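You operate a simulated robot arm through the tools that you are given. There is no shell and no other tool. Be economical: measure what you need, move in short steps, check, and stop when the job is done.

You run a simulated two-armed robot. Do the job below in one go: nothing can be reset, and whatever is moved stays where it is left.

## Task
Pick up the carton labelled "hose" from the right end of the blue trolley with one hand, pass it to the other hand and put it on the left end of the store counter. Set down upright: carton.

It is judged by the outcome, as a careful person would: the job done as asked, and still so three seconds after it is handed in. It fails if anything else is knocked over, pushed out of place, dropped, spilled or broken.

## Robot
Two 7-joint arms with three-finger grippers on one trunk, on a base that drives. Base frame: it is fixed to the floor where the robot stands at the start and does not move with it; the origin is under the middle of the robot, x ahead of it, y to its left, z up. Units: mm, rad, N and s.
The left shoulder is at the start at [30, 124, 1033], the right one opposite. With the tool pointing down near the work surface each hand reaches from about 100 to 780 mm from the robot's upright axis, wherever it stands, measured 20 degrees to its own side. Places, roughly: left end of the store counter (72x20 cm) [3300, 2200, 900]. Payload 2.2 kg a hand.
Tool frame (each hand has its own): the origin (TCP) lies between the finger pads and is the grasp point; the fingertips stand 28 mm ahead of it; z points along the fingers, y is the line along which they close. Largest opening 102 mm; the body of the gripper starts 71 mm behind the TCP.
Orientation is told as [roll, pitch, yaw] about the base's x, y, z axes, in that order, counted from this pose: with the fingers straight down and closing along the base's y, the tool's x points along the base's -x, its y along +y and its z along -z.

## Interface
- The arms move only by the tool arm_command. It takes "left_commands", "right_commands" or both (then of equal length, played together; a hand with none holds still); each is a list that holds one entry, the list of rows, each a list of 7 numbers: the shift along the base's x, y, z in m, then the turn, a rotation vector about the base's x, y, z in rad, then the closure, from 0 (fully open) to 1 (shut). In form: [[[dx, dy, dz, wx, wy, wz, claw], ...]]. A call has 1 to 12 rows; each row is the pose to reach, as a shift and turn from the pose commanded when the call began. Each row takes 0.2 s and may step no farther than 50 mm and 0.15 rad from the row before; otherwise, or with a gripper value out of range, the whole call is refused. Where a pose cannot be reached the arm comes as near as it can. A force on the tool above 40 N (or 10 N above the force at the start of the call, whichever is more), or a blocked arm, ends the call early, and 0.2 s more pass. Each finger halts on what it meets, pressing with about 27 N; the grip force reading is that of the motor and also rises with nothing between the fingers. The clock runs only during rows and for 0.2 s after the last one: add rows that repeat a pose to give the fingers time. It gives the time, the measured TCP pose, the force on the tool (base axes), the opening and the grip force at its end, in the units of the frame above (readings bear some noise), with the torque about the TCP (base axes, N m) and any sound that the robot's microphone picked up.
- Cameras (640 x 400 px; columns grow to the right, rows downward): "scene" is now at [62.2, 10.4, 1744.4]; the picture's right is [0.07, -1.00, 0.00], its down [-0.76, -0.05, -0.65] and it looks along [0.65, 0.04, -0.76] (base axes); focal length 249 px, centre (320, 200). "left" rides on the left gripper at [72, 38, -86] in its tool frame; the picture's right is [-0.46, 0.89, 0.00], its down [-0.60, -0.32, -0.73] and it looks along [-0.65, -0.34, 0.68] (tool axes); focal length 256 px, centre (320, 200). "right" rides on the right gripper at [69, 44, -86] in its tool frame; the picture's right is [-0.53, 0.85, 0.00], its down [-0.58, -0.36, -0.73] and it looks along [-0.62, -0.39, 0.68] (tool axes); focal length 256 px, centre (320, 200). There is no depth. A picture from a camera that has moved, and an enlarged one, comes with that camera's place and axes in the base frame and with its lens. The place of the scene camera against the robot may be out by one fixed shift of up to 18 mm in any direction.
- camera(camera): a new picture of that camera. The clock stands still meanwhile.
- slide_trunk(by): slides the trunk up (or, below 0, down) by that many mm; the arms and the scene camera ride with it, the base frame stays. It gives what a move gives, with no picture.
- steer(legs): drives the robot by 1 to 6 legs, each [ahead, left, turn to the left] in mm, mm and rad, along the robot's own axes; the way and the turn of a leg run together, so that a leg with both is an arc; at most 1500 mm and 3.142 rad a leg. The arms and the cameras ride along, it lands a little off, and it stops where it bumps. It gives what a move gives.
- aim_head(pan, tilt): turns the head with the scene camera to pan (to the left, within 2.496 rad either way) and tilt (down, from -0.506 to 1.204), counted from straight ahead of the robot. It gives what a move gives.
- enlarge(camera, box): a new picture of the part [left, top, right, bottom] of that camera's present view, enlarged. The clock stands still meanwhile.
- finish_job(): hands the job in; it is judged then, once.

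Work in short steps. Places have to be worked out from the pictures, the camera data and where the tool is seen: move nearer, look again, correct. Check each grasp and each placing, and mend what went wrong. You have 120 turns and 108 pictures in all, those below and enlarged ones among them. Open the grippers and draw the arms clear of the work before you hand the job in, unless the task says otherwise; then end with one line.

The tools are called after "Request:" as name(argument=value, ...) on one line, values as JSON. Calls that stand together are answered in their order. arm_command: Moves the arms, as the interface text tells. Its arguments: {"type":"object","properties":{"left_commands":{"type":"array","items":{"type":"array","items":{"type":"array","items":{"type":"number"}}}},"right_commands":{"type":"array","items":{"type":"array","items":{"type":"array","items":{"type":"number"}}}}},"required":[]} The other tools are called the same way: slide_trunk (by) slides the trunk up or down; steer (legs) drives the base; aim_head (pan, tilt) turns the head that bears the scene camera; camera (camera) takes a picture; enlarge (camera, box) takes an enlarged picture of a part of a camera's view; finish_job () hands the job in.

At the start:

```text
clock: 0.0
left_ee_pos: [491.9, 295.8, 1035.3]
left_tool_rot: [0.0, -0.001, 0.0]
left_contact_force: [-0.1, 0.1, 1.0]
left_torque: [-0.01, 0.01, 0.03]
left_finger_gap: 101.8
left_grip_force: 0.1
right_ee_pos: [390.9, -151.2, 1080.3]
right_tool_rot: [0.0, 0.0, 0.001]
right_contact_force: [-0.2, -0.8, -0.4]
right_torque: [-0.01, 0.0, -0.03]
right_finger_gap: 101.9
right_grip_force: 0.1
trunk travel left (down, up): [-275.0, 265.0]
robot x, y, heading: [1.1, 1.6, 0.002]
head pan, tilt: [0.07, 0.867]
```

scene: 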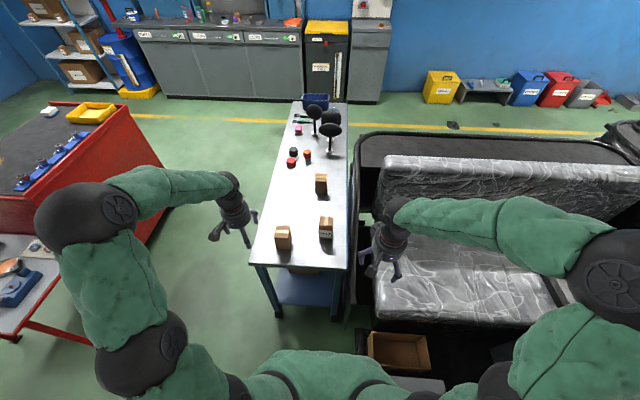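
right: 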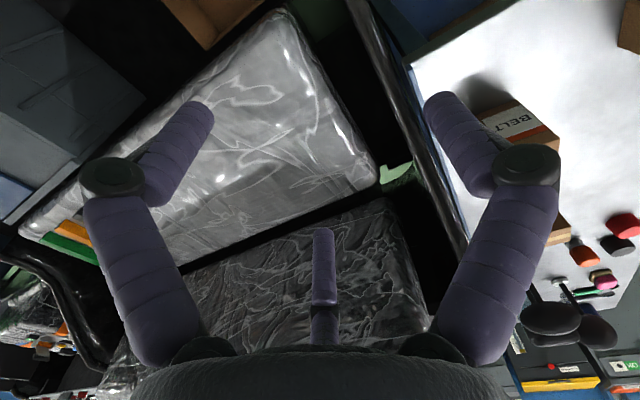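
left: 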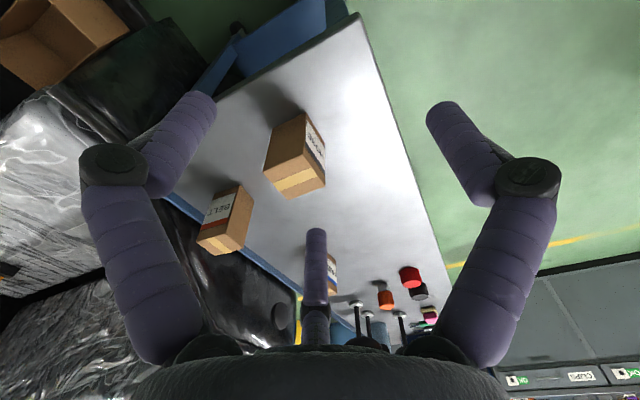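

The trolley ahead carries three cartons. I enlarge to read the labels.

Request:
enlarge(camera="scene", box=[240, 80, 360, 280])

Request:
enlarge(camera="left", box=[180, 90, 360, 280])

```text
2.00 times, centred on (300, 180) of scene
camera zoom: at [62.2, 10.4, 1744.4], right [0.07, -1.0, 0.0], down [-0.76, -0.05, -0.65], along [0.65, 0.04, -0.76], focal length 498 px, centre (360, 240)
```

zoom: 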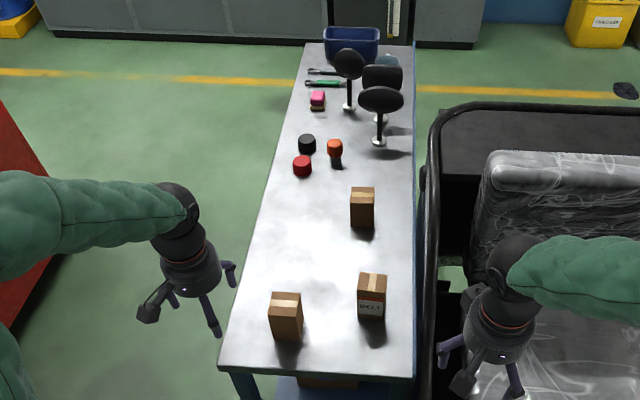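

```text
2.11 times, centred on (270, 185) of left
camera zoom: at [419.6, 332.8, 1120.9], right [0.46, 0.89, 0.0], down [0.6, -0.32, 0.73], along [0.65, -0.34, -0.68], focal length 539 px, centre (425, 232)
```

zoom: 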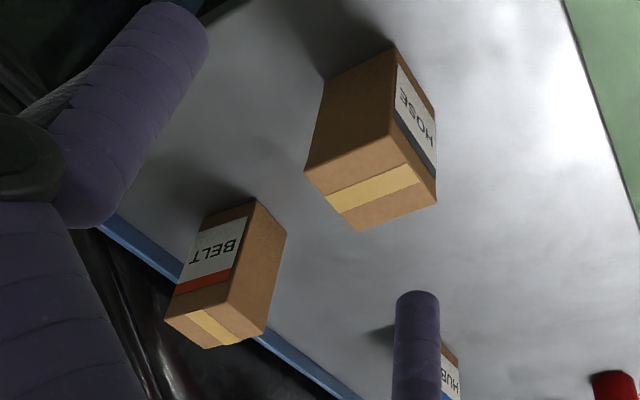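

HOSE is the near-left carton, with its label facing left. The hands look like they have three fingers, so I'll look closely at them and the carton and close the right hand once in free air.

Request:
arm_command(right_commands=[[[0, 0, 0, 0, 0, 0, 0.6], [0, 0, 0, 0, 0, 0, 0.6], [0, 0, 0, 0, 0, 0, 0.6]]])

Request:
camera(camera="right")

Request:
enlarge(camera="scene", box=[340, 180, 440, 290])

Request:
enlarge(camera="scene", box=[190, 160, 290, 270])

```text
clock: 0.8
left_ee_pos: [491.5, 295.6, 1034.7]
left_tool_rot: [-0.001, -0.001, -0.001]
left_contact_force: [-0.1, -0.1, 0.0]
left_torque: [-0.01, 0.02, -0.02]
left_finger_gap: 101.8
left_grip_force: 0.1
right_ee_pos: [390.5, -151.2, 1081.2]
right_tool_rot: [-0.001, -0.001, 0.002]
right_contact_force: [-0.3, 0.7, -0.2]
right_torque: [0.01, 0.02, 0.03]
right_finger_gap: 40.9
right_grip_force: 0.0
trunk travel left (down, up): [-275.0, 265.0]
robot x, y, heading: [1.4, 0.1, -0.0]
head pan, tilt: [0.07, 0.867]
```

```text
102 pictures are left
camera right: at [321.3, -106.3, 1166.4], right [0.53, 0.85, 0.0], down [0.58, -0.36, 0.73], along [0.62, -0.39, -0.68], focal length 256 px, centre (320, 200)
```

right: 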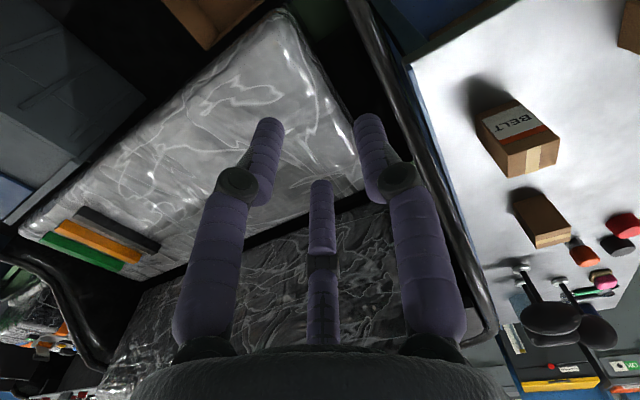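

```text
3.64 times, centred on (390, 235) of scene
camera zoom: at [62.2, 10.4, 1744.4], right [0.07, -1.0, 0.0], down [-0.76, -0.05, -0.65], along [0.65, 0.04, -0.76], focal length 905 px, centre (66, 73)
```

zoom: 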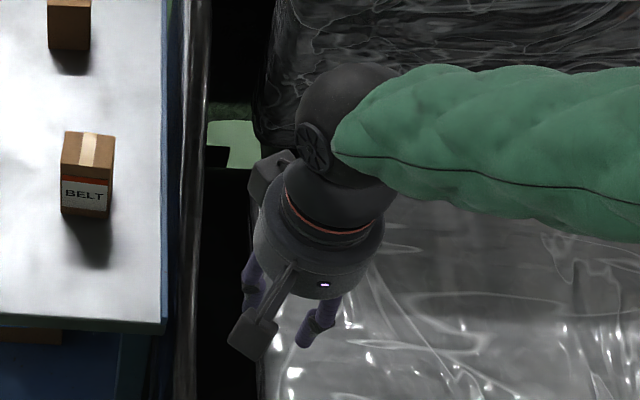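

```text
3.64 times, centred on (240, 215) of scene
camera zoom: at [62.2, 10.4, 1744.4], right [0.07, -1.0, 0.0], down [-0.76, -0.05, -0.65], along [0.65, 0.04, -0.76], focal length 905 px, centre (611, 146)
```

zoom: 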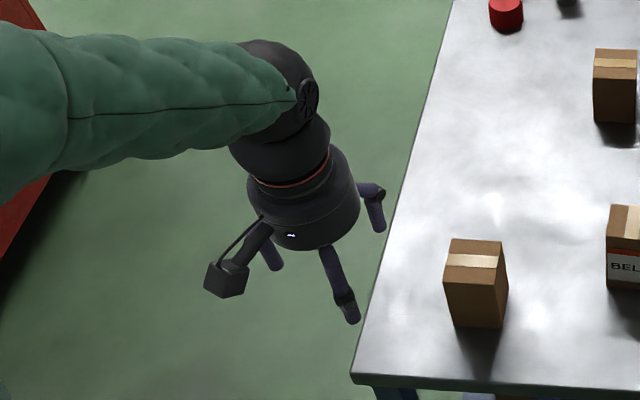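

The visible hand is three-fingered, while the description gives two fingers. I'll grasp top-down first and see what the readings say. I turn the left tool -90° in yaw, so it closes along x with its camera kept to the left, while moving above the carton at about (610, 195).

Request:
arm_command(left_commands=[[[0.01, -0.009, 0, 0, 0, -0.143, 0], [0.02, -0.018, 0, 0, 0, -0.286, 0], [0.03, -0.027, 0, 0, 0, -0.429, 0], [0.04, -0.036, 0, 0, 0, -0.571, 0], [0.05, -0.045, 0, 0, 0, -0.714, 0], [0.06, -0.054, 0, 0, 0, -0.857, 0], [0.07, -0.063, 0, 0, 0, -1.0, 0], [0.08, -0.072, 0, 0, 0, -1.143, 0], [0.09, -0.081, 0, 0, 0, -1.286, 0], [0.1, -0.09, 0, 0, 0, -1.429, 0], [0.118, -0.1, 0, 0, 0, -1.571, 0], [0.118, -0.1, 0, 0, 0, -1.571, 0]]], right_commands=[[[0, 0, 0, 0, 0, 0, 0], [0, 0, 0, 0, 0, 0, 0], [0, 0, 0, 0, 0, 0, 0], [0, 0, 0, 0, 0, 0, 0], [0, 0, 0, 0, 0, 0, 0], [0, 0, 0, 0, 0, 0, 0], [0, 0, 0, 0, 0, 0, 0], [0, 0, 0, 0, 0, 0, 0], [0, 0, 0, 0, 0, 0, 0], [0, 0, 0, 0, 0, 0, 0], [0, 0, 0, 0, 0, 0, 0], [0, 0, 0, 0, 0, 0, 0]]])

Request:
camera(camera="left")

Request:
camera(camera="scene")

```text
clock: 3.4
left_ee_pos: [610.1, 194.4, 1034.6]
left_tool_rot: [0.001, 0.0, -1.571]
left_contact_force: [0.8, 0.0, 0.6]
left_torque: [0.02, -0.01, 0.01]
left_finger_gap: 101.9
left_grip_force: 0.1
right_ee_pos: [389.9, -150.2, 1080.5]
right_tool_rot: [0.0, 0.0, 0.001]
right_contact_force: [0.4, -0.4, -0.4]
right_torque: [0.0, -0.02, 0.0]
right_finger_gap: 102.0
right_grip_force: 0.1
trunk travel left (down, up): [-275.0, 265.0]
robot x, y, heading: [2.0, -0.8, -0.003]
head pan, tilt: [0.07, 0.867]
```

```text
99 pictures are left
camera left: at [648.0, 266.0, 1121.1], right [0.88, -0.47, 0.0], down [-0.32, -0.6, 0.73], along [-0.34, -0.65, -0.68], focal length 256 px, centre (320, 200)
```

left: 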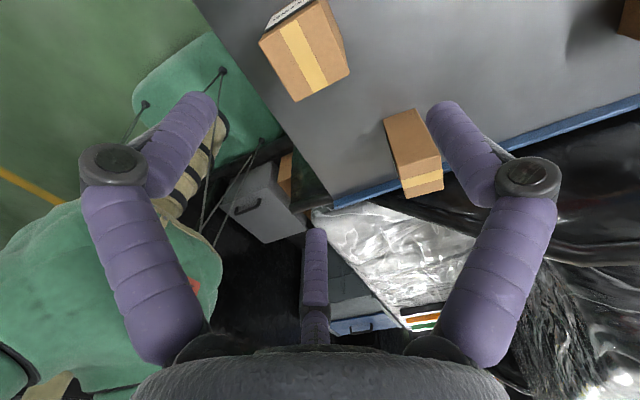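

```text
98 pictures are left
camera scene: at [61.5, 10.7, 1744.4], right [0.07, -1.0, 0.0], down [-0.76, -0.05, -0.65], along [0.65, 0.04, -0.76], focal length 249 px, centre (320, 200)
```

scene: 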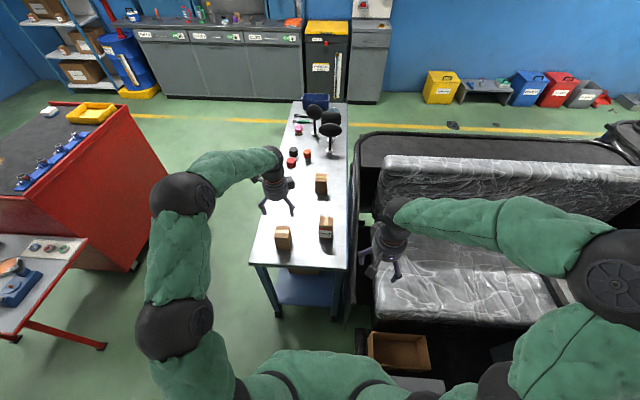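

Triangulating the two hand views puts the carton's top centre at about (601, 203, 879). I enlarge for precise corners.

Request:
enlarge(camera="left", box=[230, 0, 390, 110])

```text
3.64 times, centred on (310, 55) of left
camera zoom: at [648.0, 266.0, 1121.1], right [0.88, -0.47, 0.0], down [-0.32, -0.6, 0.73], along [-0.34, -0.65, -0.68], focal length 931 px, centre (356, 727)
```

zoom: 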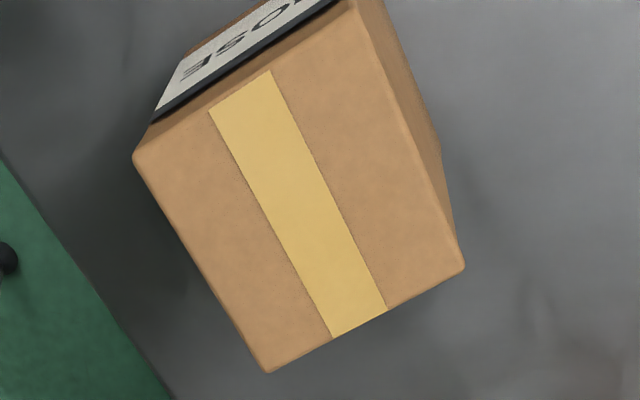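

The top face spans x 572–629 and y 171–231 at z≈879, and the table is at z≈783, so the carton is about 57×60×96 and square to the axes. I descend over (600.5, 201).

Request:
arm_command(left_commands=[[[-0.0095, 0.0066, 0, 0, 0, 0, 0], [-0.0095, 0.0066, -0.04, 0, 0, 0, 0], [-0.0095, 0.0066, -0.08, 0, 0, 0, 0], [-0.0095, 0.0066, -0.105, 0, 0, 0, 0], [-0.0095, 0.0066, -0.105, 0, 0, 0, 0]]])

Request:
camera(camera="left")

Request:
enlarge(camera="scene", box=[240, 170, 340, 270])

```text
clock: 4.6
left_ee_pos: [601.5, 201.0, 930.0]
left_tool_rot: [0.0, -0.001, -1.57]
left_contact_force: [0.1, 0.6, -0.1]
left_torque: [-0.02, -0.01, 0.0]
left_finger_gap: 102.0
left_grip_force: 0.1
right_ee_pos: [389.5, -150.3, 1080.8]
right_tool_rot: [-0.002, -0.001, 0.0]
right_contact_force: [-0.3, -0.2, -0.4]
right_torque: [0.01, -0.02, -0.01]
right_finger_gap: 102.0
right_grip_force: 0.0
trunk travel left (down, up): [-275.0, 265.0]
robot x, y, heading: [-0.2, 1.1, -0.003]
head pan, tilt: [0.07, 0.867]
```

```text
96 pictures are left
camera left: at [638.6, 272.4, 1015.4], right [0.89, -0.47, 0.0], down [-0.32, -0.6, 0.73], along [-0.34, -0.65, -0.68], focal length 256 px, centre (320, 200)
```

left: 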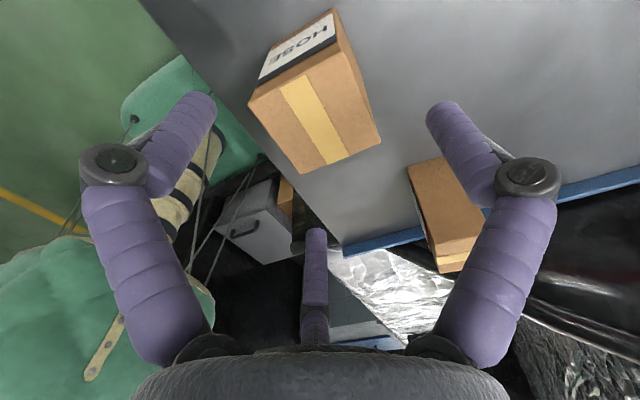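

```text
4.00 times, centred on (290, 220) of scene
camera zoom: at [61.6, 10.4, 1744.4], right [0.07, -1.0, 0.0], down [-0.76, -0.05, -0.65], along [0.65, 0.04, -0.76], focal length 996 px, centre (440, 120)
```

zoom: 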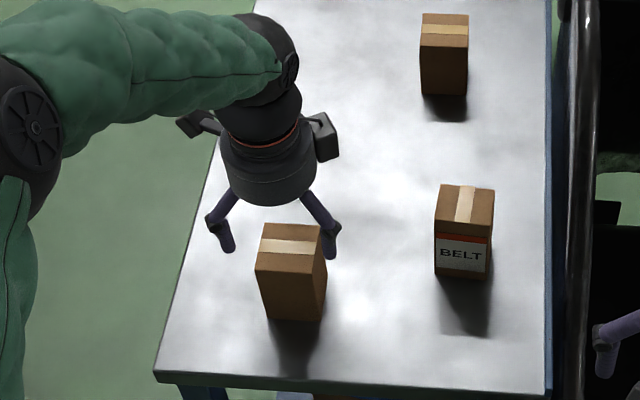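

The geometry is consistent and the fingers straddle the carton. I go down to grip height (TCP z≈857), watching the force.

Request:
arm_command(left_commands=[[[-0.001, 0, -0.03, 0, 0, 0, 0], [-0.001, 0, -0.055, 0, 0, 0, 0], [-0.001, 0, -0.073, 0, 0, 0, 0], [-0.001, 0, -0.073, 0, 0, 0, 0]]])

Request:
camera(camera="left")

Request:
enlarge(camera="scene", box=[240, 190, 340, 270])

```text
clock: 5.6
left_ee_pos: [601.1, 202.0, 856.0]
left_tool_rot: [-0.001, -0.001, -1.571]
left_contact_force: [-0.3, 0.4, -0.6]
left_torque: [0.02, 0.02, -0.02]
left_finger_gap: 101.7
left_grip_force: 0.2
right_ee_pos: [389.7, -150.1, 1078.8]
right_tool_rot: [0.001, 0.001, 0.001]
right_contact_force: [-0.3, 1.3, 0.8]
right_torque: [0.04, 0.01, 0.03]
right_finger_gap: 101.7
right_grip_force: 0.1
trunk travel left (down, up): [-275.0, 265.0]
robot x, y, heading: [1.7, 1.8, 0.001]
head pan, tilt: [0.07, 0.867]
```

```text
94 pictures are left
camera left: at [638.4, 274.4, 941.8], right [0.89, -0.46, 0.0], down [-0.32, -0.6, 0.73], along [-0.34, -0.65, -0.68], focal length 256 px, centre (320, 200)
```

left: 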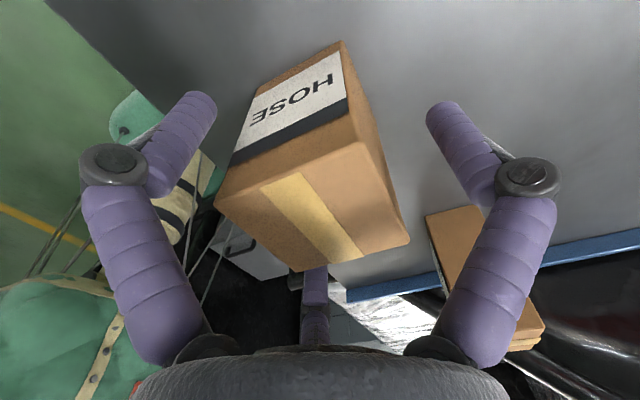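

```text
5.00 times, centred on (290, 230) of scene
camera zoom: at [61.9, 10.2, 1744.4], right [0.07, -1.0, 0.0], down [-0.76, -0.05, -0.65], along [0.65, 0.04, -0.76], focal length 1245 px, centre (470, 50)
```

zoom: 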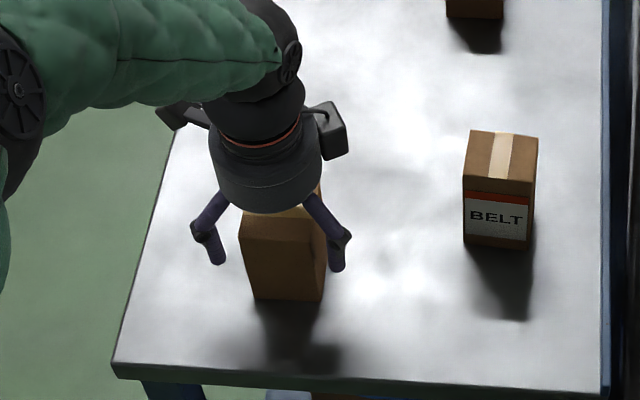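

No contact so far and the carton is centred. I close partway and then fully to see how the fingers meet it.

Request:
arm_command(left_commands=[[[0, 0, 0, 0, 0, 0, 0.3], [0, 0, 0, 0, 0, 0, 0.45], [0, 0, 0, 0, 0, 0, 0.6], [0, 0, 0, 0, 0, 0, 0.8], [0, 0, 0, 0, 0, 0, 1], [0, 0, 0, 0, 0, 0, 1]]])

Request:
camera(camera="left")

Request:
enlarge(camera="scene", box=[240, 190, 340, 270])

```text
clock: 7.0
left_ee_pos: [600.6, 203.0, 856.5]
left_tool_rot: [-0.001, 0.0, -1.572]
left_contact_force: [-0.4, -0.4, 0.5]
left_torque: [0.0, 0.05, 0.04]
left_finger_gap: 70.1
left_grip_force: 27.3
right_ee_pos: [390.6, -150.2, 1080.4]
right_tool_rot: [0.001, -0.001, 0.0]
right_contact_force: [-0.5, -0.4, 0.0]
right_torque: [0.0, -0.01, -0.01]
right_finger_gap: 101.7
right_grip_force: 0.0
trunk travel left (down, up): [-275.0, 265.0]
robot x, y, heading: [0.5, -0.2, -0.001]
head pan, tilt: [0.07, 0.867]
```

```text
92 pictures are left
camera left: at [638.3, 274.2, 941.9], right [0.89, -0.47, 0.0], down [-0.32, -0.6, 0.73], along [-0.34, -0.65, -0.68], focal length 256 px, centre (320, 200)
```

left: 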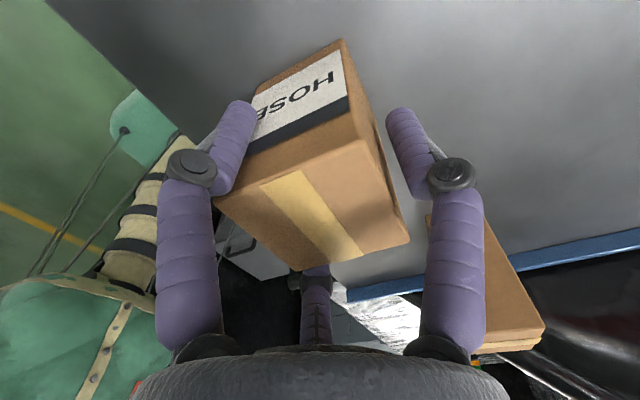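

```text
5.00 times, centred on (290, 230) of scene
camera zoom: at [62.0, 10.3, 1744.4], right [0.07, -1.0, 0.0], down [-0.76, -0.05, -0.65], along [0.65, 0.04, -0.76], focal length 1245 px, centre (470, 50)
```

zoom: 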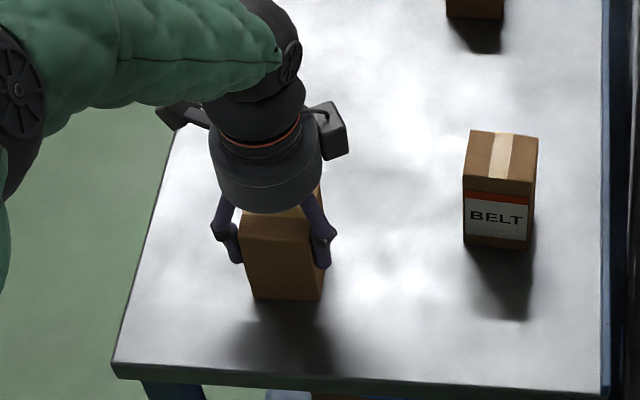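

Closure stopped at a 70 mm reading with 27 N, and the two near fingers hold the ±y faces. I lift a few millimetres to test the grip.

Request:
arm_command(left_commands=[[[0, 0, 0.006, 0, 0, 0, 1], [0, 0, 0.012, 0, 0, 0, 1], [0, 0, 0.02, 0, 0, 0, 1], [0, 0, 0.02, 0, 0, 0, 1], [0, 0, 0.02, 0, 0, 0, 1]]])

Request:
camera(camera="left")

Request:
enlarge(camera="scene", box=[240, 190, 340, 270])

```text
clock: 8.2
left_ee_pos: [600.5, 201.7, 877.9]
left_tool_rot: [0.0, 0.0, -1.57]
left_contact_force: [-0.4, -0.1, -1.8]
left_torque: [0.0, -0.02, -0.01]
left_finger_gap: 70.0
left_grip_force: 26.8
right_ee_pos: [390.0, -150.8, 1081.2]
right_tool_rot: [0.0, -0.001, -0.001]
right_contact_force: [0.5, 1.1, -0.7]
right_torque: [-0.01, 0.01, 0.02]
right_finger_gap: 102.2
right_grip_force: 0.1
trunk travel left (down, up): [-275.0, 265.0]
robot x, y, heading: [-1.1, 4.0, 0.001]
head pan, tilt: [0.07, 0.867]
```

```text
90 pictures are left
camera left: at [638.0, 273.8, 963.0], right [0.89, -0.47, 0.0], down [-0.32, -0.6, 0.73], along [-0.34, -0.65, -0.68], focal length 256 px, centre (320, 200)
```

left: 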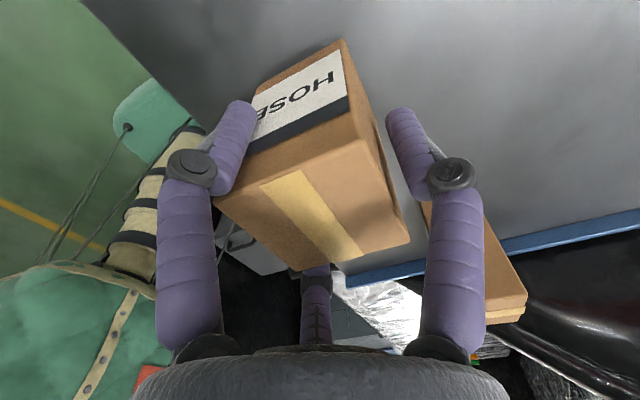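

```text
5.00 times, centred on (290, 230) of scene
camera zoom: at [62.3, 10.4, 1744.4], right [0.07, -1.0, 0.0], down [-0.76, -0.05, -0.65], along [0.65, 0.04, -0.76], focal length 1245 px, centre (470, 50)
```

zoom: 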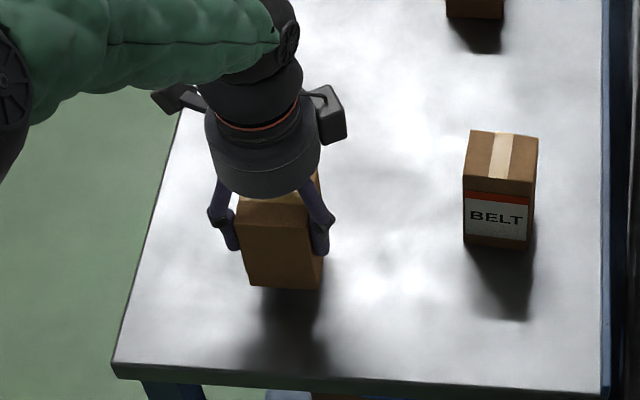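

The hold is firm and the carton weighs about 2 N. The gripper really is three-fingered: fingers 2 and 3 pinch the ±y faces about 20 mm behind the TCP, and finger 1 idles ahead. To leave the near top corner free for the right hand, I set the carton back and regrip it nearer its far edge.

Request:
arm_command(left_commands=[[[0, 0, -0.01, 0, 0, 0, 1], [0, 0, -0.02, 0, 0, 0, 1], [0, 0, -0.0205, 0, 0, 0, 1], [0, 0, -0.0205, 0, 0, 0, 0.5], [0, 0, -0.0205, 0, 0, 0, 0], [0, 0, -0.0205, 0, 0, 0, 0], [0, 0, -0.0205, 0, 0, 0, 0]]])

Request:
camera(camera="left")

```text
clock: 9.8
left_ee_pos: [599.9, 201.7, 856.1]
left_tool_rot: [0.0, 0.001, -1.57]
left_contact_force: [0.7, 0.3, 1.1]
left_torque: [-0.02, 0.01, -0.02]
left_finger_gap: 102.2
left_grip_force: 0.1
right_ee_pos: [390.5, -149.9, 1080.3]
right_tool_rot: [-0.002, 0.002, 0.0]
right_contact_force: [0.1, 0.2, -0.3]
right_torque: [0.0, 0.0, 0.02]
right_finger_gap: 101.9
right_grip_force: 0.0
trunk travel left (down, up): [-275.0, 265.0]
robot x, y, heading: [0.4, 0.6, 0.004]
head pan, tilt: [0.07, 0.867]
```

```text
88 pictures are left
camera left: at [637.5, 273.7, 941.8], right [0.89, -0.47, 0.0], down [-0.32, -0.6, 0.73], along [-0.34, -0.65, -0.68], focal length 256 px, centre (320, 200)
```

left: 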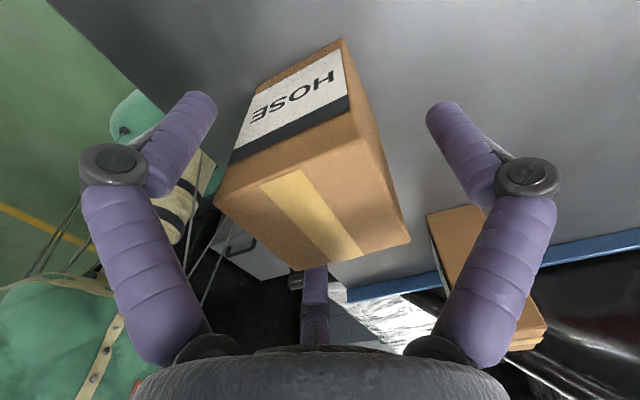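

The carton stands where it was. I shift the hand +37 mm in x and +11 in z, then close.

Request:
arm_command(left_commands=[[[0, 0, 0.011, 0, 0, 0, 0], [0.02, 0, 0.011, 0, 0, 0, 0], [0.037, 0, 0.011, 0, 0, 0, 0], [0.037, 0, 0.011, 0, 0, 0, 0.2], [0.037, 0, 0.011, 0, 0, 0, 0.4], [0.037, 0, 0.011, 0, 0, 0, 0.6], [0.037, 0, 0.011, 0, 0, 0, 0.8], [0.037, 0, 0.011, 0, 0, 0, 1], [0.037, 0, 0.011, 0, 0, 0, 1]]])

Request:
camera(camera="left")

Request:
enlarge(camera="scene", box=[240, 190, 340, 270])

```text
clock: 11.8
left_ee_pos: [636.4, 201.6, 867.8]
left_tool_rot: [0.001, -0.001, -1.57]
left_contact_force: [-0.6, -0.5, 4.7]
left_torque: [-0.06, 0.22, 0.03]
left_finger_gap: 70.0
left_grip_force: 26.7
right_ee_pos: [389.7, -150.2, 1081.0]
right_tool_rot: [0.0, 0.0, 0.0]
right_contact_force: [0.2, -0.5, 0.7]
right_torque: [0.01, -0.03, -0.03]
right_finger_gap: 101.9
right_grip_force: 0.0
trunk travel left (down, up): [-275.0, 265.0]
robot x, y, heading: [1.7, -2.3, -0.0]
head pan, tilt: [0.07, 0.867]
```

```text
87 pictures are left
camera left: at [674.7, 273.6, 954.6], right [0.89, -0.47, 0.0], down [-0.32, -0.6, 0.73], along [-0.34, -0.65, -0.68], focal length 256 px, centre (320, 200)
```

left: 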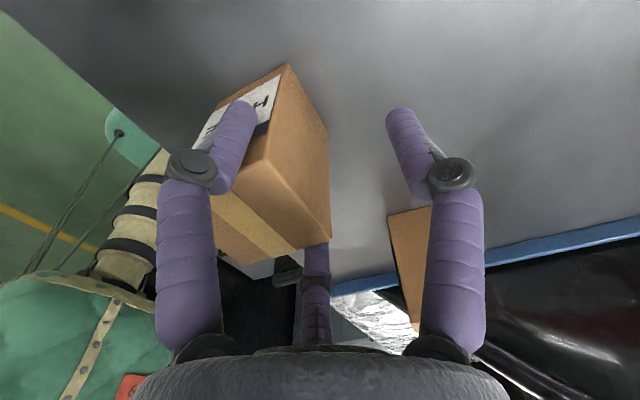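

```text
5.00 times, centred on (290, 230) of scene
camera zoom: at [61.9, 10.2, 1744.4], right [0.07, -1.0, 0.0], down [-0.76, -0.05, -0.65], along [0.65, 0.04, -0.76], focal length 1245 px, centre (470, 50)
```

zoom: 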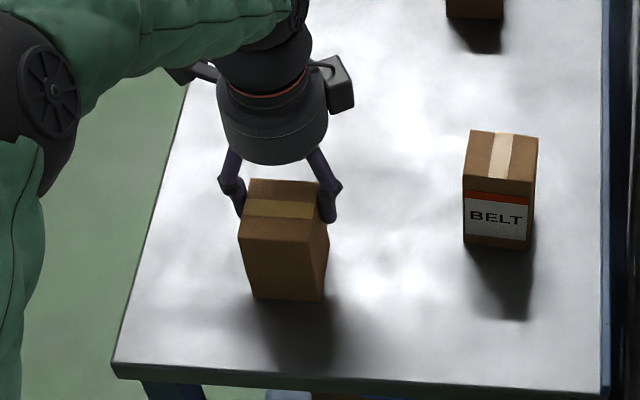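

Gripped with the near half free. I lift 120 mm and check that the carton stays level.

Request:
arm_command(left_commands=[[[0, 0, 0.01, 0, 0, 0, 1], [0, 0, 0.025, 0, 0, 0, 1], [0, 0, 0.05, 0, 0, 0, 1], [0, 0, 0.08, 0, 0, 0, 1], [0, 0, 0.105, 0, 0, 0, 1], [0, 0, 0.12, 0, 0, 0, 1], [0, 0, 0.12, 0, 0, 0, 1]]])

Request:
camera(camera="left")

Request:
enlarge(camera="scene", box=[240, 170, 340, 250])

```text
clock: 13.4
left_ee_pos: [635.9, 201.4, 987.7]
left_tool_rot: [-0.002, 0.0, -1.573]
left_contact_force: [0.0, -0.4, -2.1]
left_torque: [0.02, -0.05, 0.0]
left_finger_gap: 70.2
left_grip_force: 27.4
right_ee_pos: [390.4, -148.6, 1080.3]
right_tool_rot: [-0.001, 0.0, -0.001]
right_contact_force: [0.0, 0.3, 0.1]
right_torque: [-0.02, 0.0, 0.03]
right_finger_gap: 102.1
right_grip_force: 0.2
trunk travel left (down, up): [-275.0, 265.0]
robot x, y, heading: [-2.2, 1.6, 0.0]
head pan, tilt: [0.07, 0.867]
```

```text
85 pictures are left
camera left: at [674.0, 274.1, 1073.6], right [0.89, -0.47, 0.0], down [-0.32, -0.6, 0.73], along [-0.34, -0.65, -0.68], focal length 256 px, centre (320, 200)
```

left: 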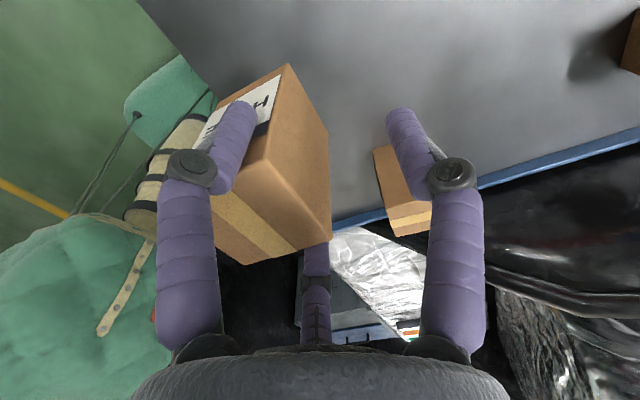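

```text
5.00 times, centred on (290, 210) of scene
camera zoom: at [62.8, 10.5, 1744.3], right [0.07, -1.0, 0.0], down [-0.76, -0.05, -0.65], along [0.65, 0.04, -0.76], focal length 1245 px, centre (470, 150)
```

zoom: 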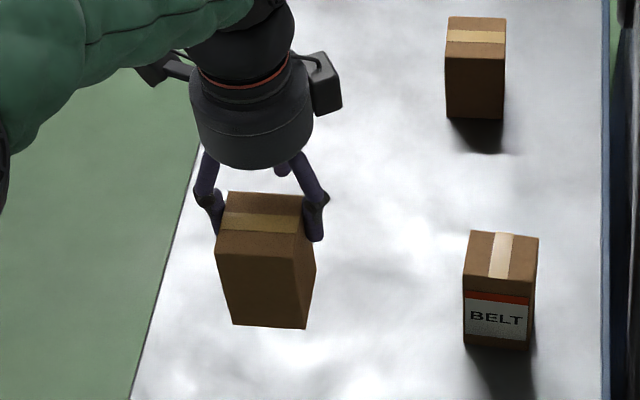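

The hold is rigid. Left holds the carton at a handover point around (560, 30, 1060) while the right hand turns +90° in yaw. The right hand will then pitch 45° to take the near top corner.

Request:
arm_command(left_commands=[[[-0.008, -0.017, 0.008, 0, 0, 0, 1], [-0.016, -0.034, 0.016, 0, 0, 0, 1], [-0.024, -0.051, 0.024, 0, 0, 0, 1], [-0.032, -0.068, 0.032, 0, 0, 0, 1], [-0.04, -0.085, 0.04, 0, 0, 0, 1], [-0.048, -0.102, 0.048, 0, 0, 0, 1], [-0.056, -0.119, 0.056, 0, 0, 0, 1], [-0.064, -0.136, 0.064, 0, 0, 0, 1], [-0.072, -0.153, 0.072, 0, 0, 0, 1], [-0.076, -0.165, 0.072, 0, 0, 0, 1], [-0.076, -0.171, 0.072, 0, 0, 0, 1], [-0.076, -0.171, 0.072, 0, 0, 0, 1]]], right_commands=[[[0, 0, 0.005, 0, 0, 0.143, 0], [0, 0, 0.01, 0, 0, 0.286, 0], [0, 0, 0.015, 0, 0, 0.429, 0], [0, 0, 0.02, 0, 0, 0.571, 0], [0, 0, 0.025, 0, 0, 0.714, 0], [0, 0, 0.03, 0, 0, 0.857, 0], [0, 0, 0.035, 0, 0, 1.0, 0], [0, 0, 0.04, 0, 0, 1.143, 0], [0, 0, 0.045, 0, 0, 1.286, 0], [0, 0, 0.05, 0, 0, 1.429, 0], [0, 0, 0.05, 0, 0, 1.571, 0], [0, 0, 0.05, 0, 0, 1.571, 0]]])

Request:
camera(camera="scene")

```text
clock: 16.0
left_ee_pos: [558.9, 29.8, 1058.7]
left_tool_rot: [0.0, 0.0, -1.571]
left_contact_force: [0.4, 0.0, -3.0]
left_torque: [0.0, -0.05, 0.05]
left_finger_gap: 70.2
left_grip_force: 27.4
right_ee_pos: [391.1, -149.1, 1129.3]
right_tool_rot: [0.0, 0.001, 1.572]
right_contact_force: [-1.3, -0.5, -0.4]
right_torque: [0.0, -0.02, 0.02]
right_finger_gap: 102.1
right_grip_force: 0.1
trunk travel left (down, up): [-275.0, 265.0]
robot x, y, heading: [1.4, -0.2, -0.001]
head pan, tilt: [0.07, 0.867]
```

```text
83 pictures are left
camera scene: at [62.4, 10.5, 1744.4], right [0.07, -1.0, 0.0], down [-0.76, -0.05, -0.65], along [0.65, 0.04, -0.76], focal length 249 px, centre (320, 200)
```

scene: 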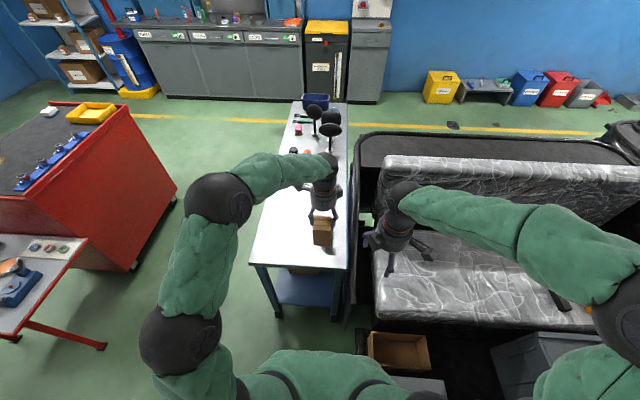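

Both arms are clear. Now I pitch the right hand forward 45°, drawing it slightly back at the same time.

Request:
arm_command(right_commands=[[[0, 0, 0.005, 0, -0.131, 0, 0], [-0.005, 0, 0.01, 0, -0.262, 0, 0], [-0.01, 0, 0.015, 0, -0.393, 0, 0], [-0.015, 0, 0.02, 0, -0.524, 0, 0], [-0.02, 0, 0.02, 0, -0.655, 0, 0], [-0.02, 0, 0.02, 0, -0.785, 0, 0], [-0.02, 0, 0.02, 0, -0.785, 0, 0]]])

Request:
camera(camera="right")

Request:
enlarge(camera="scene", box=[250, 140, 450, 280])

```text
clock: 17.6
left_ee_pos: [560.6, 28.4, 1058.9]
left_tool_rot: [0.0, 0.0, -1.571]
left_contact_force: [-0.5, -0.9, -1.7]
left_torque: [-0.01, -0.02, 0.0]
left_finger_gap: 70.2
left_grip_force: 26.8
right_ee_pos: [370.6, -149.8, 1150.4]
right_tool_rot: [-0.785, 0.001, 1.571]
right_contact_force: [-1.1, 0.4, -0.5]
right_torque: [0.0, 0.0, 0.0]
right_finger_gap: 102.0
right_grip_force: 0.2
trunk travel left (down, up): [-275.0, 265.0]
robot x, y, heading: [-1.1, -2.4, -0.002]
head pan, tilt: [0.07, 0.867]
```

```text
82 pictures are left
camera right: at [278.6, -218.3, 1180.2], right [-0.6, 0.53, -0.6], down [-0.26, 0.58, 0.78], along [0.76, 0.62, -0.21], focal length 256 px, centre (320, 200)
```

right: 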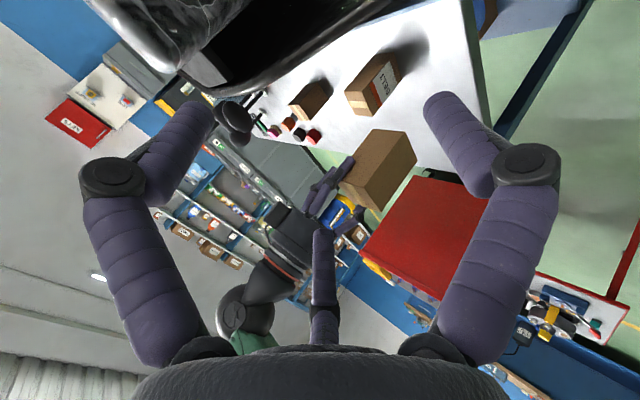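

```text
2.86 times, centred on (350, 210) of scene
camera zoom: at [63.1, 10.5, 1744.3], right [0.07, -1.0, 0.0], down [-0.76, -0.05, -0.65], along [0.65, 0.04, -0.76], focal length 711 px, centre (234, 171)
```

zoom: 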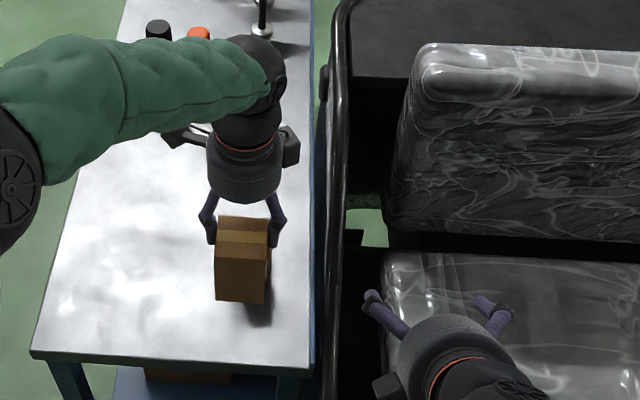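

The orientation is as planned. I bring the right hand to 90 mm back along its 45° approach line to the corner near (495, 28, 1071).

Request:
arm_command(right_commands=[[[0, 0.04, 0, 0, 0, 0, 0], [0, 0.08, 0, 0, 0, 0, 0], [0.01, 0.12, -0.005, 0, 0, 0, 0], [0.03, 0.15, -0.018, 0, 0, 0, 0], [0.0485, 0.1783, -0.033, 0, 0, 0, 0], [0.0485, 0.1783, -0.033, 0, 0, 0, 0]]])

Request:
camera(camera="right")

Request:
camera(camera="left")

Request:
enlarge(camera="scene", box=[250, 140, 450, 280])

```text
clock: 19.0
left_ee_pos: [558.9, 29.0, 1059.9]
left_tool_rot: [-0.002, -0.001, -1.569]
left_contact_force: [0.4, -0.4, -2.1]
left_torque: [-0.03, -0.08, 0.02]
left_finger_gap: 69.9
left_grip_force: 27.1
right_ee_pos: [418.7, 28.0, 1118.4]
right_tool_rot: [-0.786, 0.001, 1.569]
right_contact_force: [-0.4, -0.8, -1.3]
right_torque: [0.02, -0.02, -0.05]
right_finger_gap: 102.2
right_grip_force: 0.0
trunk travel left (down, up): [-275.0, 265.0]
robot x, y, heading: [-0.0, -0.9, 0.001]
head pan, tilt: [0.07, 0.867]
```

```text
80 pictures are left
camera right: at [327.2, -40.9, 1147.6], right [-0.6, 0.53, -0.6], down [-0.26, 0.58, 0.78], along [0.76, 0.62, -0.21], focal length 256 px, centre (320, 200)
```

right: 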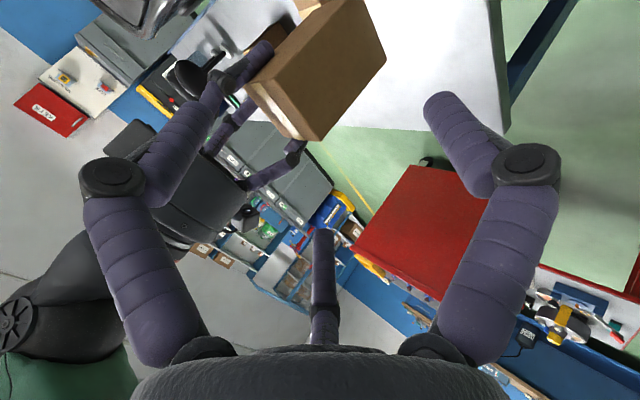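

```text
79 pictures are left
camera left: at [597.3, 101.1, 1145.2], right [0.89, -0.47, 0.0], down [-0.32, -0.6, 0.73], along [-0.34, -0.65, -0.68], focal length 256 px, centre (320, 200)
```

left: 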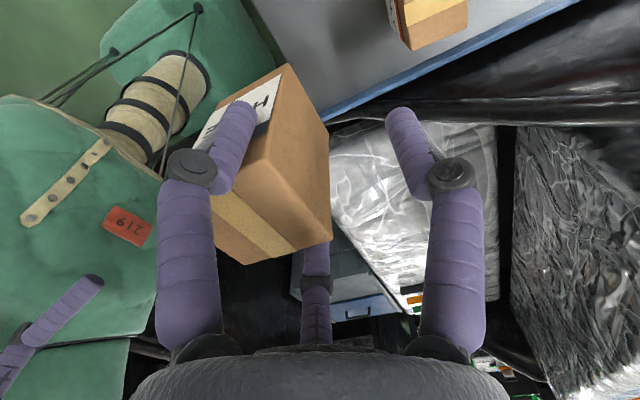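

```text
2.86 times, centred on (350, 210) of scene
camera zoom: at [61.6, 9.4, 1744.4], right [0.07, -1.0, 0.0], down [-0.76, -0.05, -0.65], along [0.65, 0.05, -0.76], focal length 711 px, centre (234, 171)
```

zoom: 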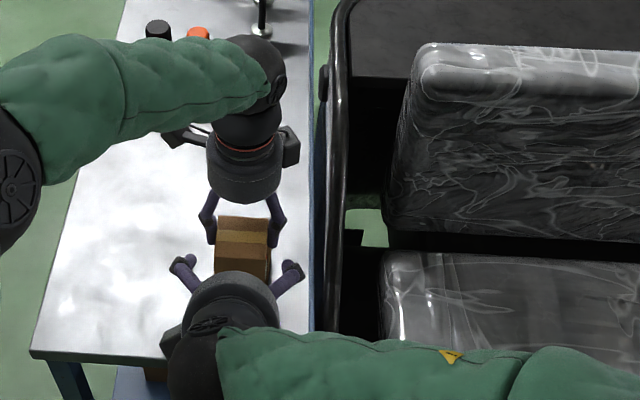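

The approach lines up. I enlarge to compare the corner's predicted position, px (295, 114), with the picture.

Request:
enlarge(camera="right", box=[200, 0, 420, 170])

```text
2.35 times, centred on (310, 85) of right
camera zoom: at [327.2, -40.9, 1147.6], right [-0.6, 0.53, -0.6], down [-0.26, 0.58, 0.78], along [0.76, 0.62, -0.21], focal length 602 px, centre (344, 471)
```

zoom: 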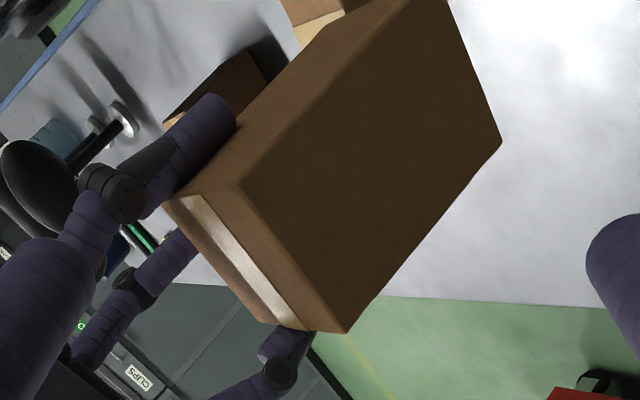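

The observed corner is within 2–4 mm of the prediction. I advance along the approach line with a small correction, in small steps.

Request:
arm_command(right_commands=[[[0.015, 0.002, -0.016, 0, 0, 0, 0], [0.03, 0.002, -0.032, 0, 0, 0, 0], [0.045, 0.002, -0.048, 0, 0, 0, 0], [0.053, 0.002, -0.056, 0, 0, 0, 0], [0.062, 0.002, -0.066, 0, 0, 0, 0], [0.062, 0.002, -0.066, 0, 0, 0, 0]]])

Request:
camera(camera="right")

Request:
enlarge(camera="scene", box=[270, 170, 370, 270])

```text
clock: 20.4
left_ee_pos: [558.9, 30.8, 1059.1]
left_tool_rot: [-0.002, 0.0, -1.571]
left_contact_force: [-0.2, 0.0, -2.3]
left_torque: [0.03, -0.09, 0.02]
left_finger_gap: 69.9
left_grip_force: 26.9
right_ee_pos: [479.8, 29.9, 1051.0]
right_tool_rot: [-0.786, 0.001, 1.571]
right_contact_force: [0.0, 1.2, 0.2]
right_torque: [-0.03, 0.02, 0.0]
right_finger_gap: 102.2
right_grip_force: 0.1
trunk travel left (down, up): [-275.0, 265.0]
robot x, y, heading: [1.1, 2.8, 0.003]
head pan, tilt: [0.07, 0.867]
```

```text
76 pictures are left
camera right: at [388.6, -38.5, 1081.5], right [-0.6, 0.53, -0.6], down [-0.26, 0.58, 0.77], along [0.76, 0.62, -0.21], focal length 256 px, centre (320, 200)
```

right: 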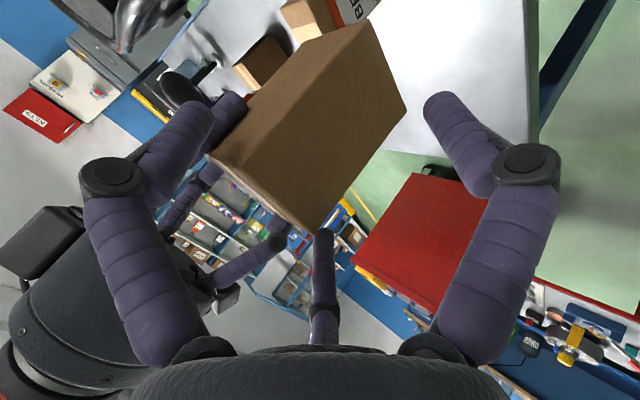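

```text
4.00 times, centred on (320, 220) of scene
camera zoom: at [61.9, 10.2, 1744.4], right [0.07, -1.0, 0.0], down [-0.76, -0.05, -0.65], along [0.65, 0.04, -0.76], focal length 996 px, centre (320, 120)
```

zoom: 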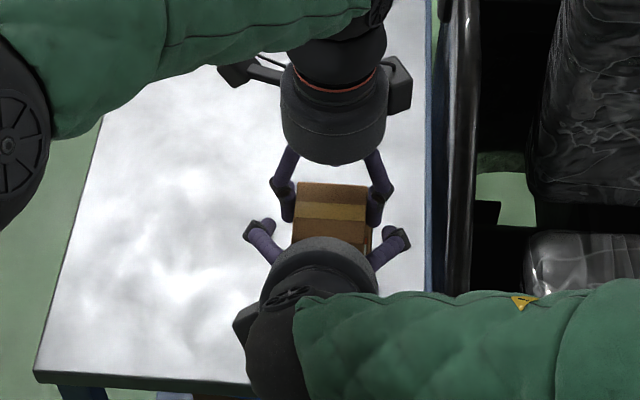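

Fingers straddle the near corner with no contact. I close the right hand gradually.

Request:
arm_command(right_commands=[[[0, 0, 0, 0, 0, 0, 0.15], [0, 0, 0, 0, 0, 0, 0.25], [0, 0, 0, 0, 0, 0, 0.35], [0, 0, 0, 0, 0, 0, 0.5], [0, 0, 0, 0, 0, 0, 0.75], [0, 0, 0, 0, 0, 0, 1], [0, 0, 0, 0, 0, 0, 1]]])

Request:
camera(camera="right")

Request:
enlarge(camera="scene", box=[270, 170, 370, 270])

Request:
camera(camera="left")

```text
clock: 22.0
left_ee_pos: [559.9, 30.2, 1059.5]
left_tool_rot: [0.0, 0.0, -1.57]
left_contact_force: [1.8, 1.3, -6.2]
left_torque: [0.01, -0.19, -0.06]
left_finger_gap: 70.1
left_grip_force: 27.7
right_ee_pos: [481.0, 29.9, 1051.8]
right_tool_rot: [-0.785, 0.0, 1.57]
right_contact_force: [-1.9, -1.6, 3.5]
right_torque: [0.01, -0.13, -0.09]
right_finger_gap: 70.3
right_grip_force: 26.9
trunk travel left (down, up): [-275.0, 265.0]
robot x, y, heading: [-0.2, -1.1, -0.003]
head pan, tilt: [0.07, 0.867]
```

```text
74 pictures are left
camera right: at [388.9, -38.5, 1081.7], right [-0.6, 0.53, -0.6], down [-0.26, 0.58, 0.77], along [0.76, 0.62, -0.21], focal length 256 px, centre (320, 200)
```

right: 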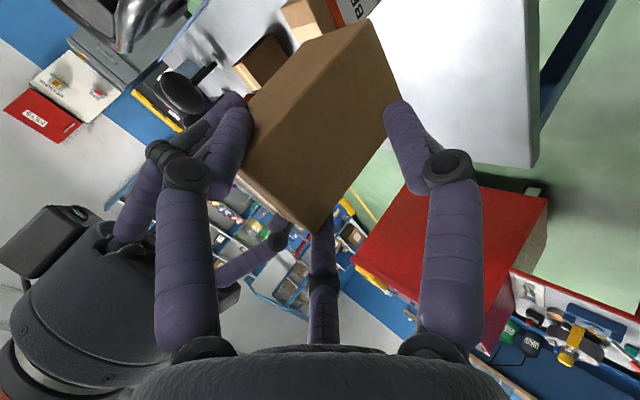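

```text
4.00 times, centred on (320, 220) of scene
camera zoom: at [62.4, 10.4, 1744.4], right [0.07, -1.0, 0.0], down [-0.76, -0.05, -0.65], along [0.65, 0.04, -0.76], focal length 996 px, centre (320, 120)
```

zoom: 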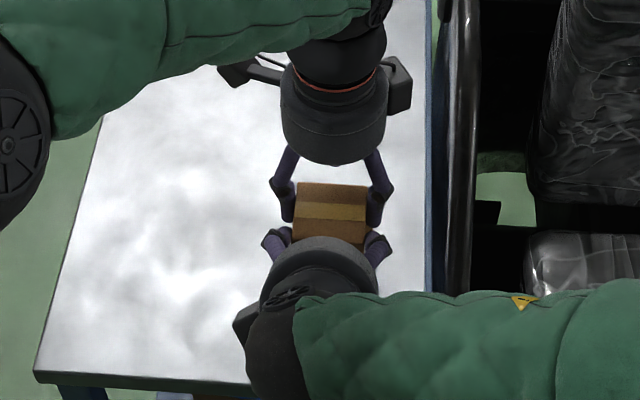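

```text
72 pictures are left
camera left: at [597.9, 101.9, 1144.7], right [0.89, -0.47, 0.0], down [-0.32, -0.6, 0.73], along [-0.34, -0.65, -0.68], focal length 256 px, centre (320, 200)
```

left: 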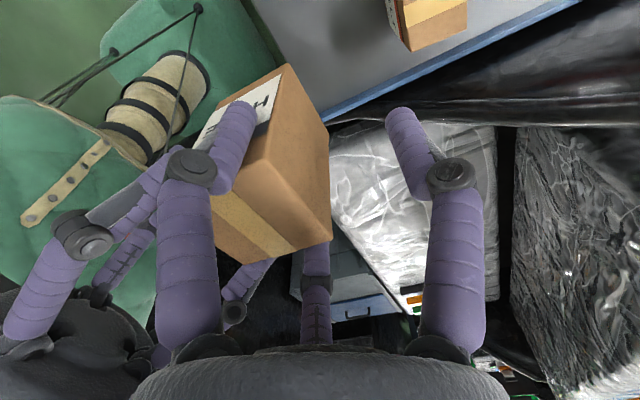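

The right hand's reading matches the same 60 mm grip. I open the left hand and see whether the right holds the carton alone.

Request:
arm_command(left_commands=[[[0, 0, 0, 0, 0, 0, 0.6], [0, 0, 0, 0, 0, 0, 0.25], [0, 0, 0, 0, 0, 0, 0], [0, 0, 0, 0, 0, 0, 0], [0, 0, 0, 0, 0, 0, 0]]], right_commands=[[[0, 0, 0, 0, 0, 0, 1], [0, 0, 0, 0, 0, 0, 1], [0, 0, 0, 0, 0, 0, 1], [0, 0, 0, 0, 0, 0, 1], [0, 0, 0, 0, 0, 0, 1]]])

Request:
camera(camera="right")

Request:
camera(camera="left")

```text
clock: 23.2
left_ee_pos: [559.9, 29.7, 1058.6]
left_tool_rot: [0.001, -0.001, -1.57]
left_contact_force: [0.6, -0.8, 0.6]
left_torque: [0.01, 0.0, -0.05]
left_finger_gap: 102.0
left_grip_force: 0.0
right_ee_pos: [480.4, 29.9, 1052.0]
right_tool_rot: [-0.786, -0.002, 1.57]
right_contact_force: [0.7, 0.8, -2.9]
right_torque: [-0.04, 0.09, -0.01]
right_finger_gap: 70.2
right_grip_force: 26.9
trunk travel left (down, up): [-275.0, 265.0]
robot x, y, heading: [-1.3, 0.3, 0.003]
head pan, tilt: [0.07, 0.867]
```

```text
71 pictures are left
camera right: at [388.8, -38.5, 1081.5], right [-0.6, 0.53, -0.6], down [-0.26, 0.58, 0.77], along [0.76, 0.62, -0.21], focal length 256 px, centre (320, 200)
```

right: 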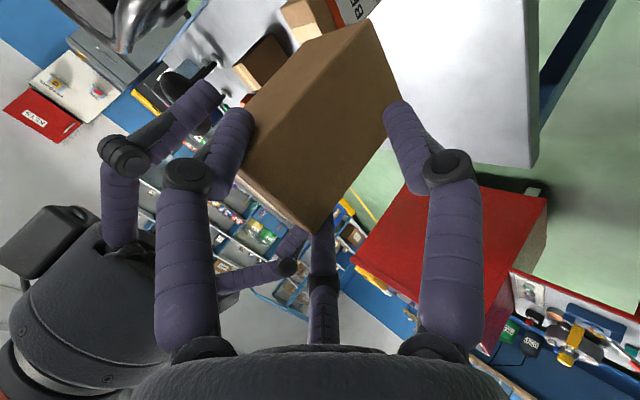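

```text
70 pictures are left
camera left: at [597.9, 101.8, 1144.8], right [0.89, -0.47, 0.0], down [-0.32, -0.6, 0.73], along [-0.34, -0.65, -0.68], focal length 256 px, centre (320, 200)
```

left: 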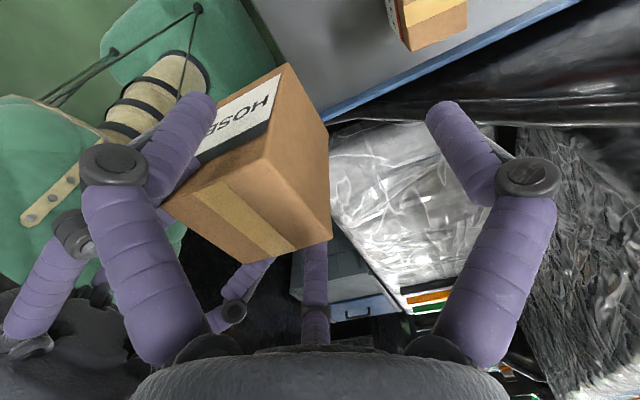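

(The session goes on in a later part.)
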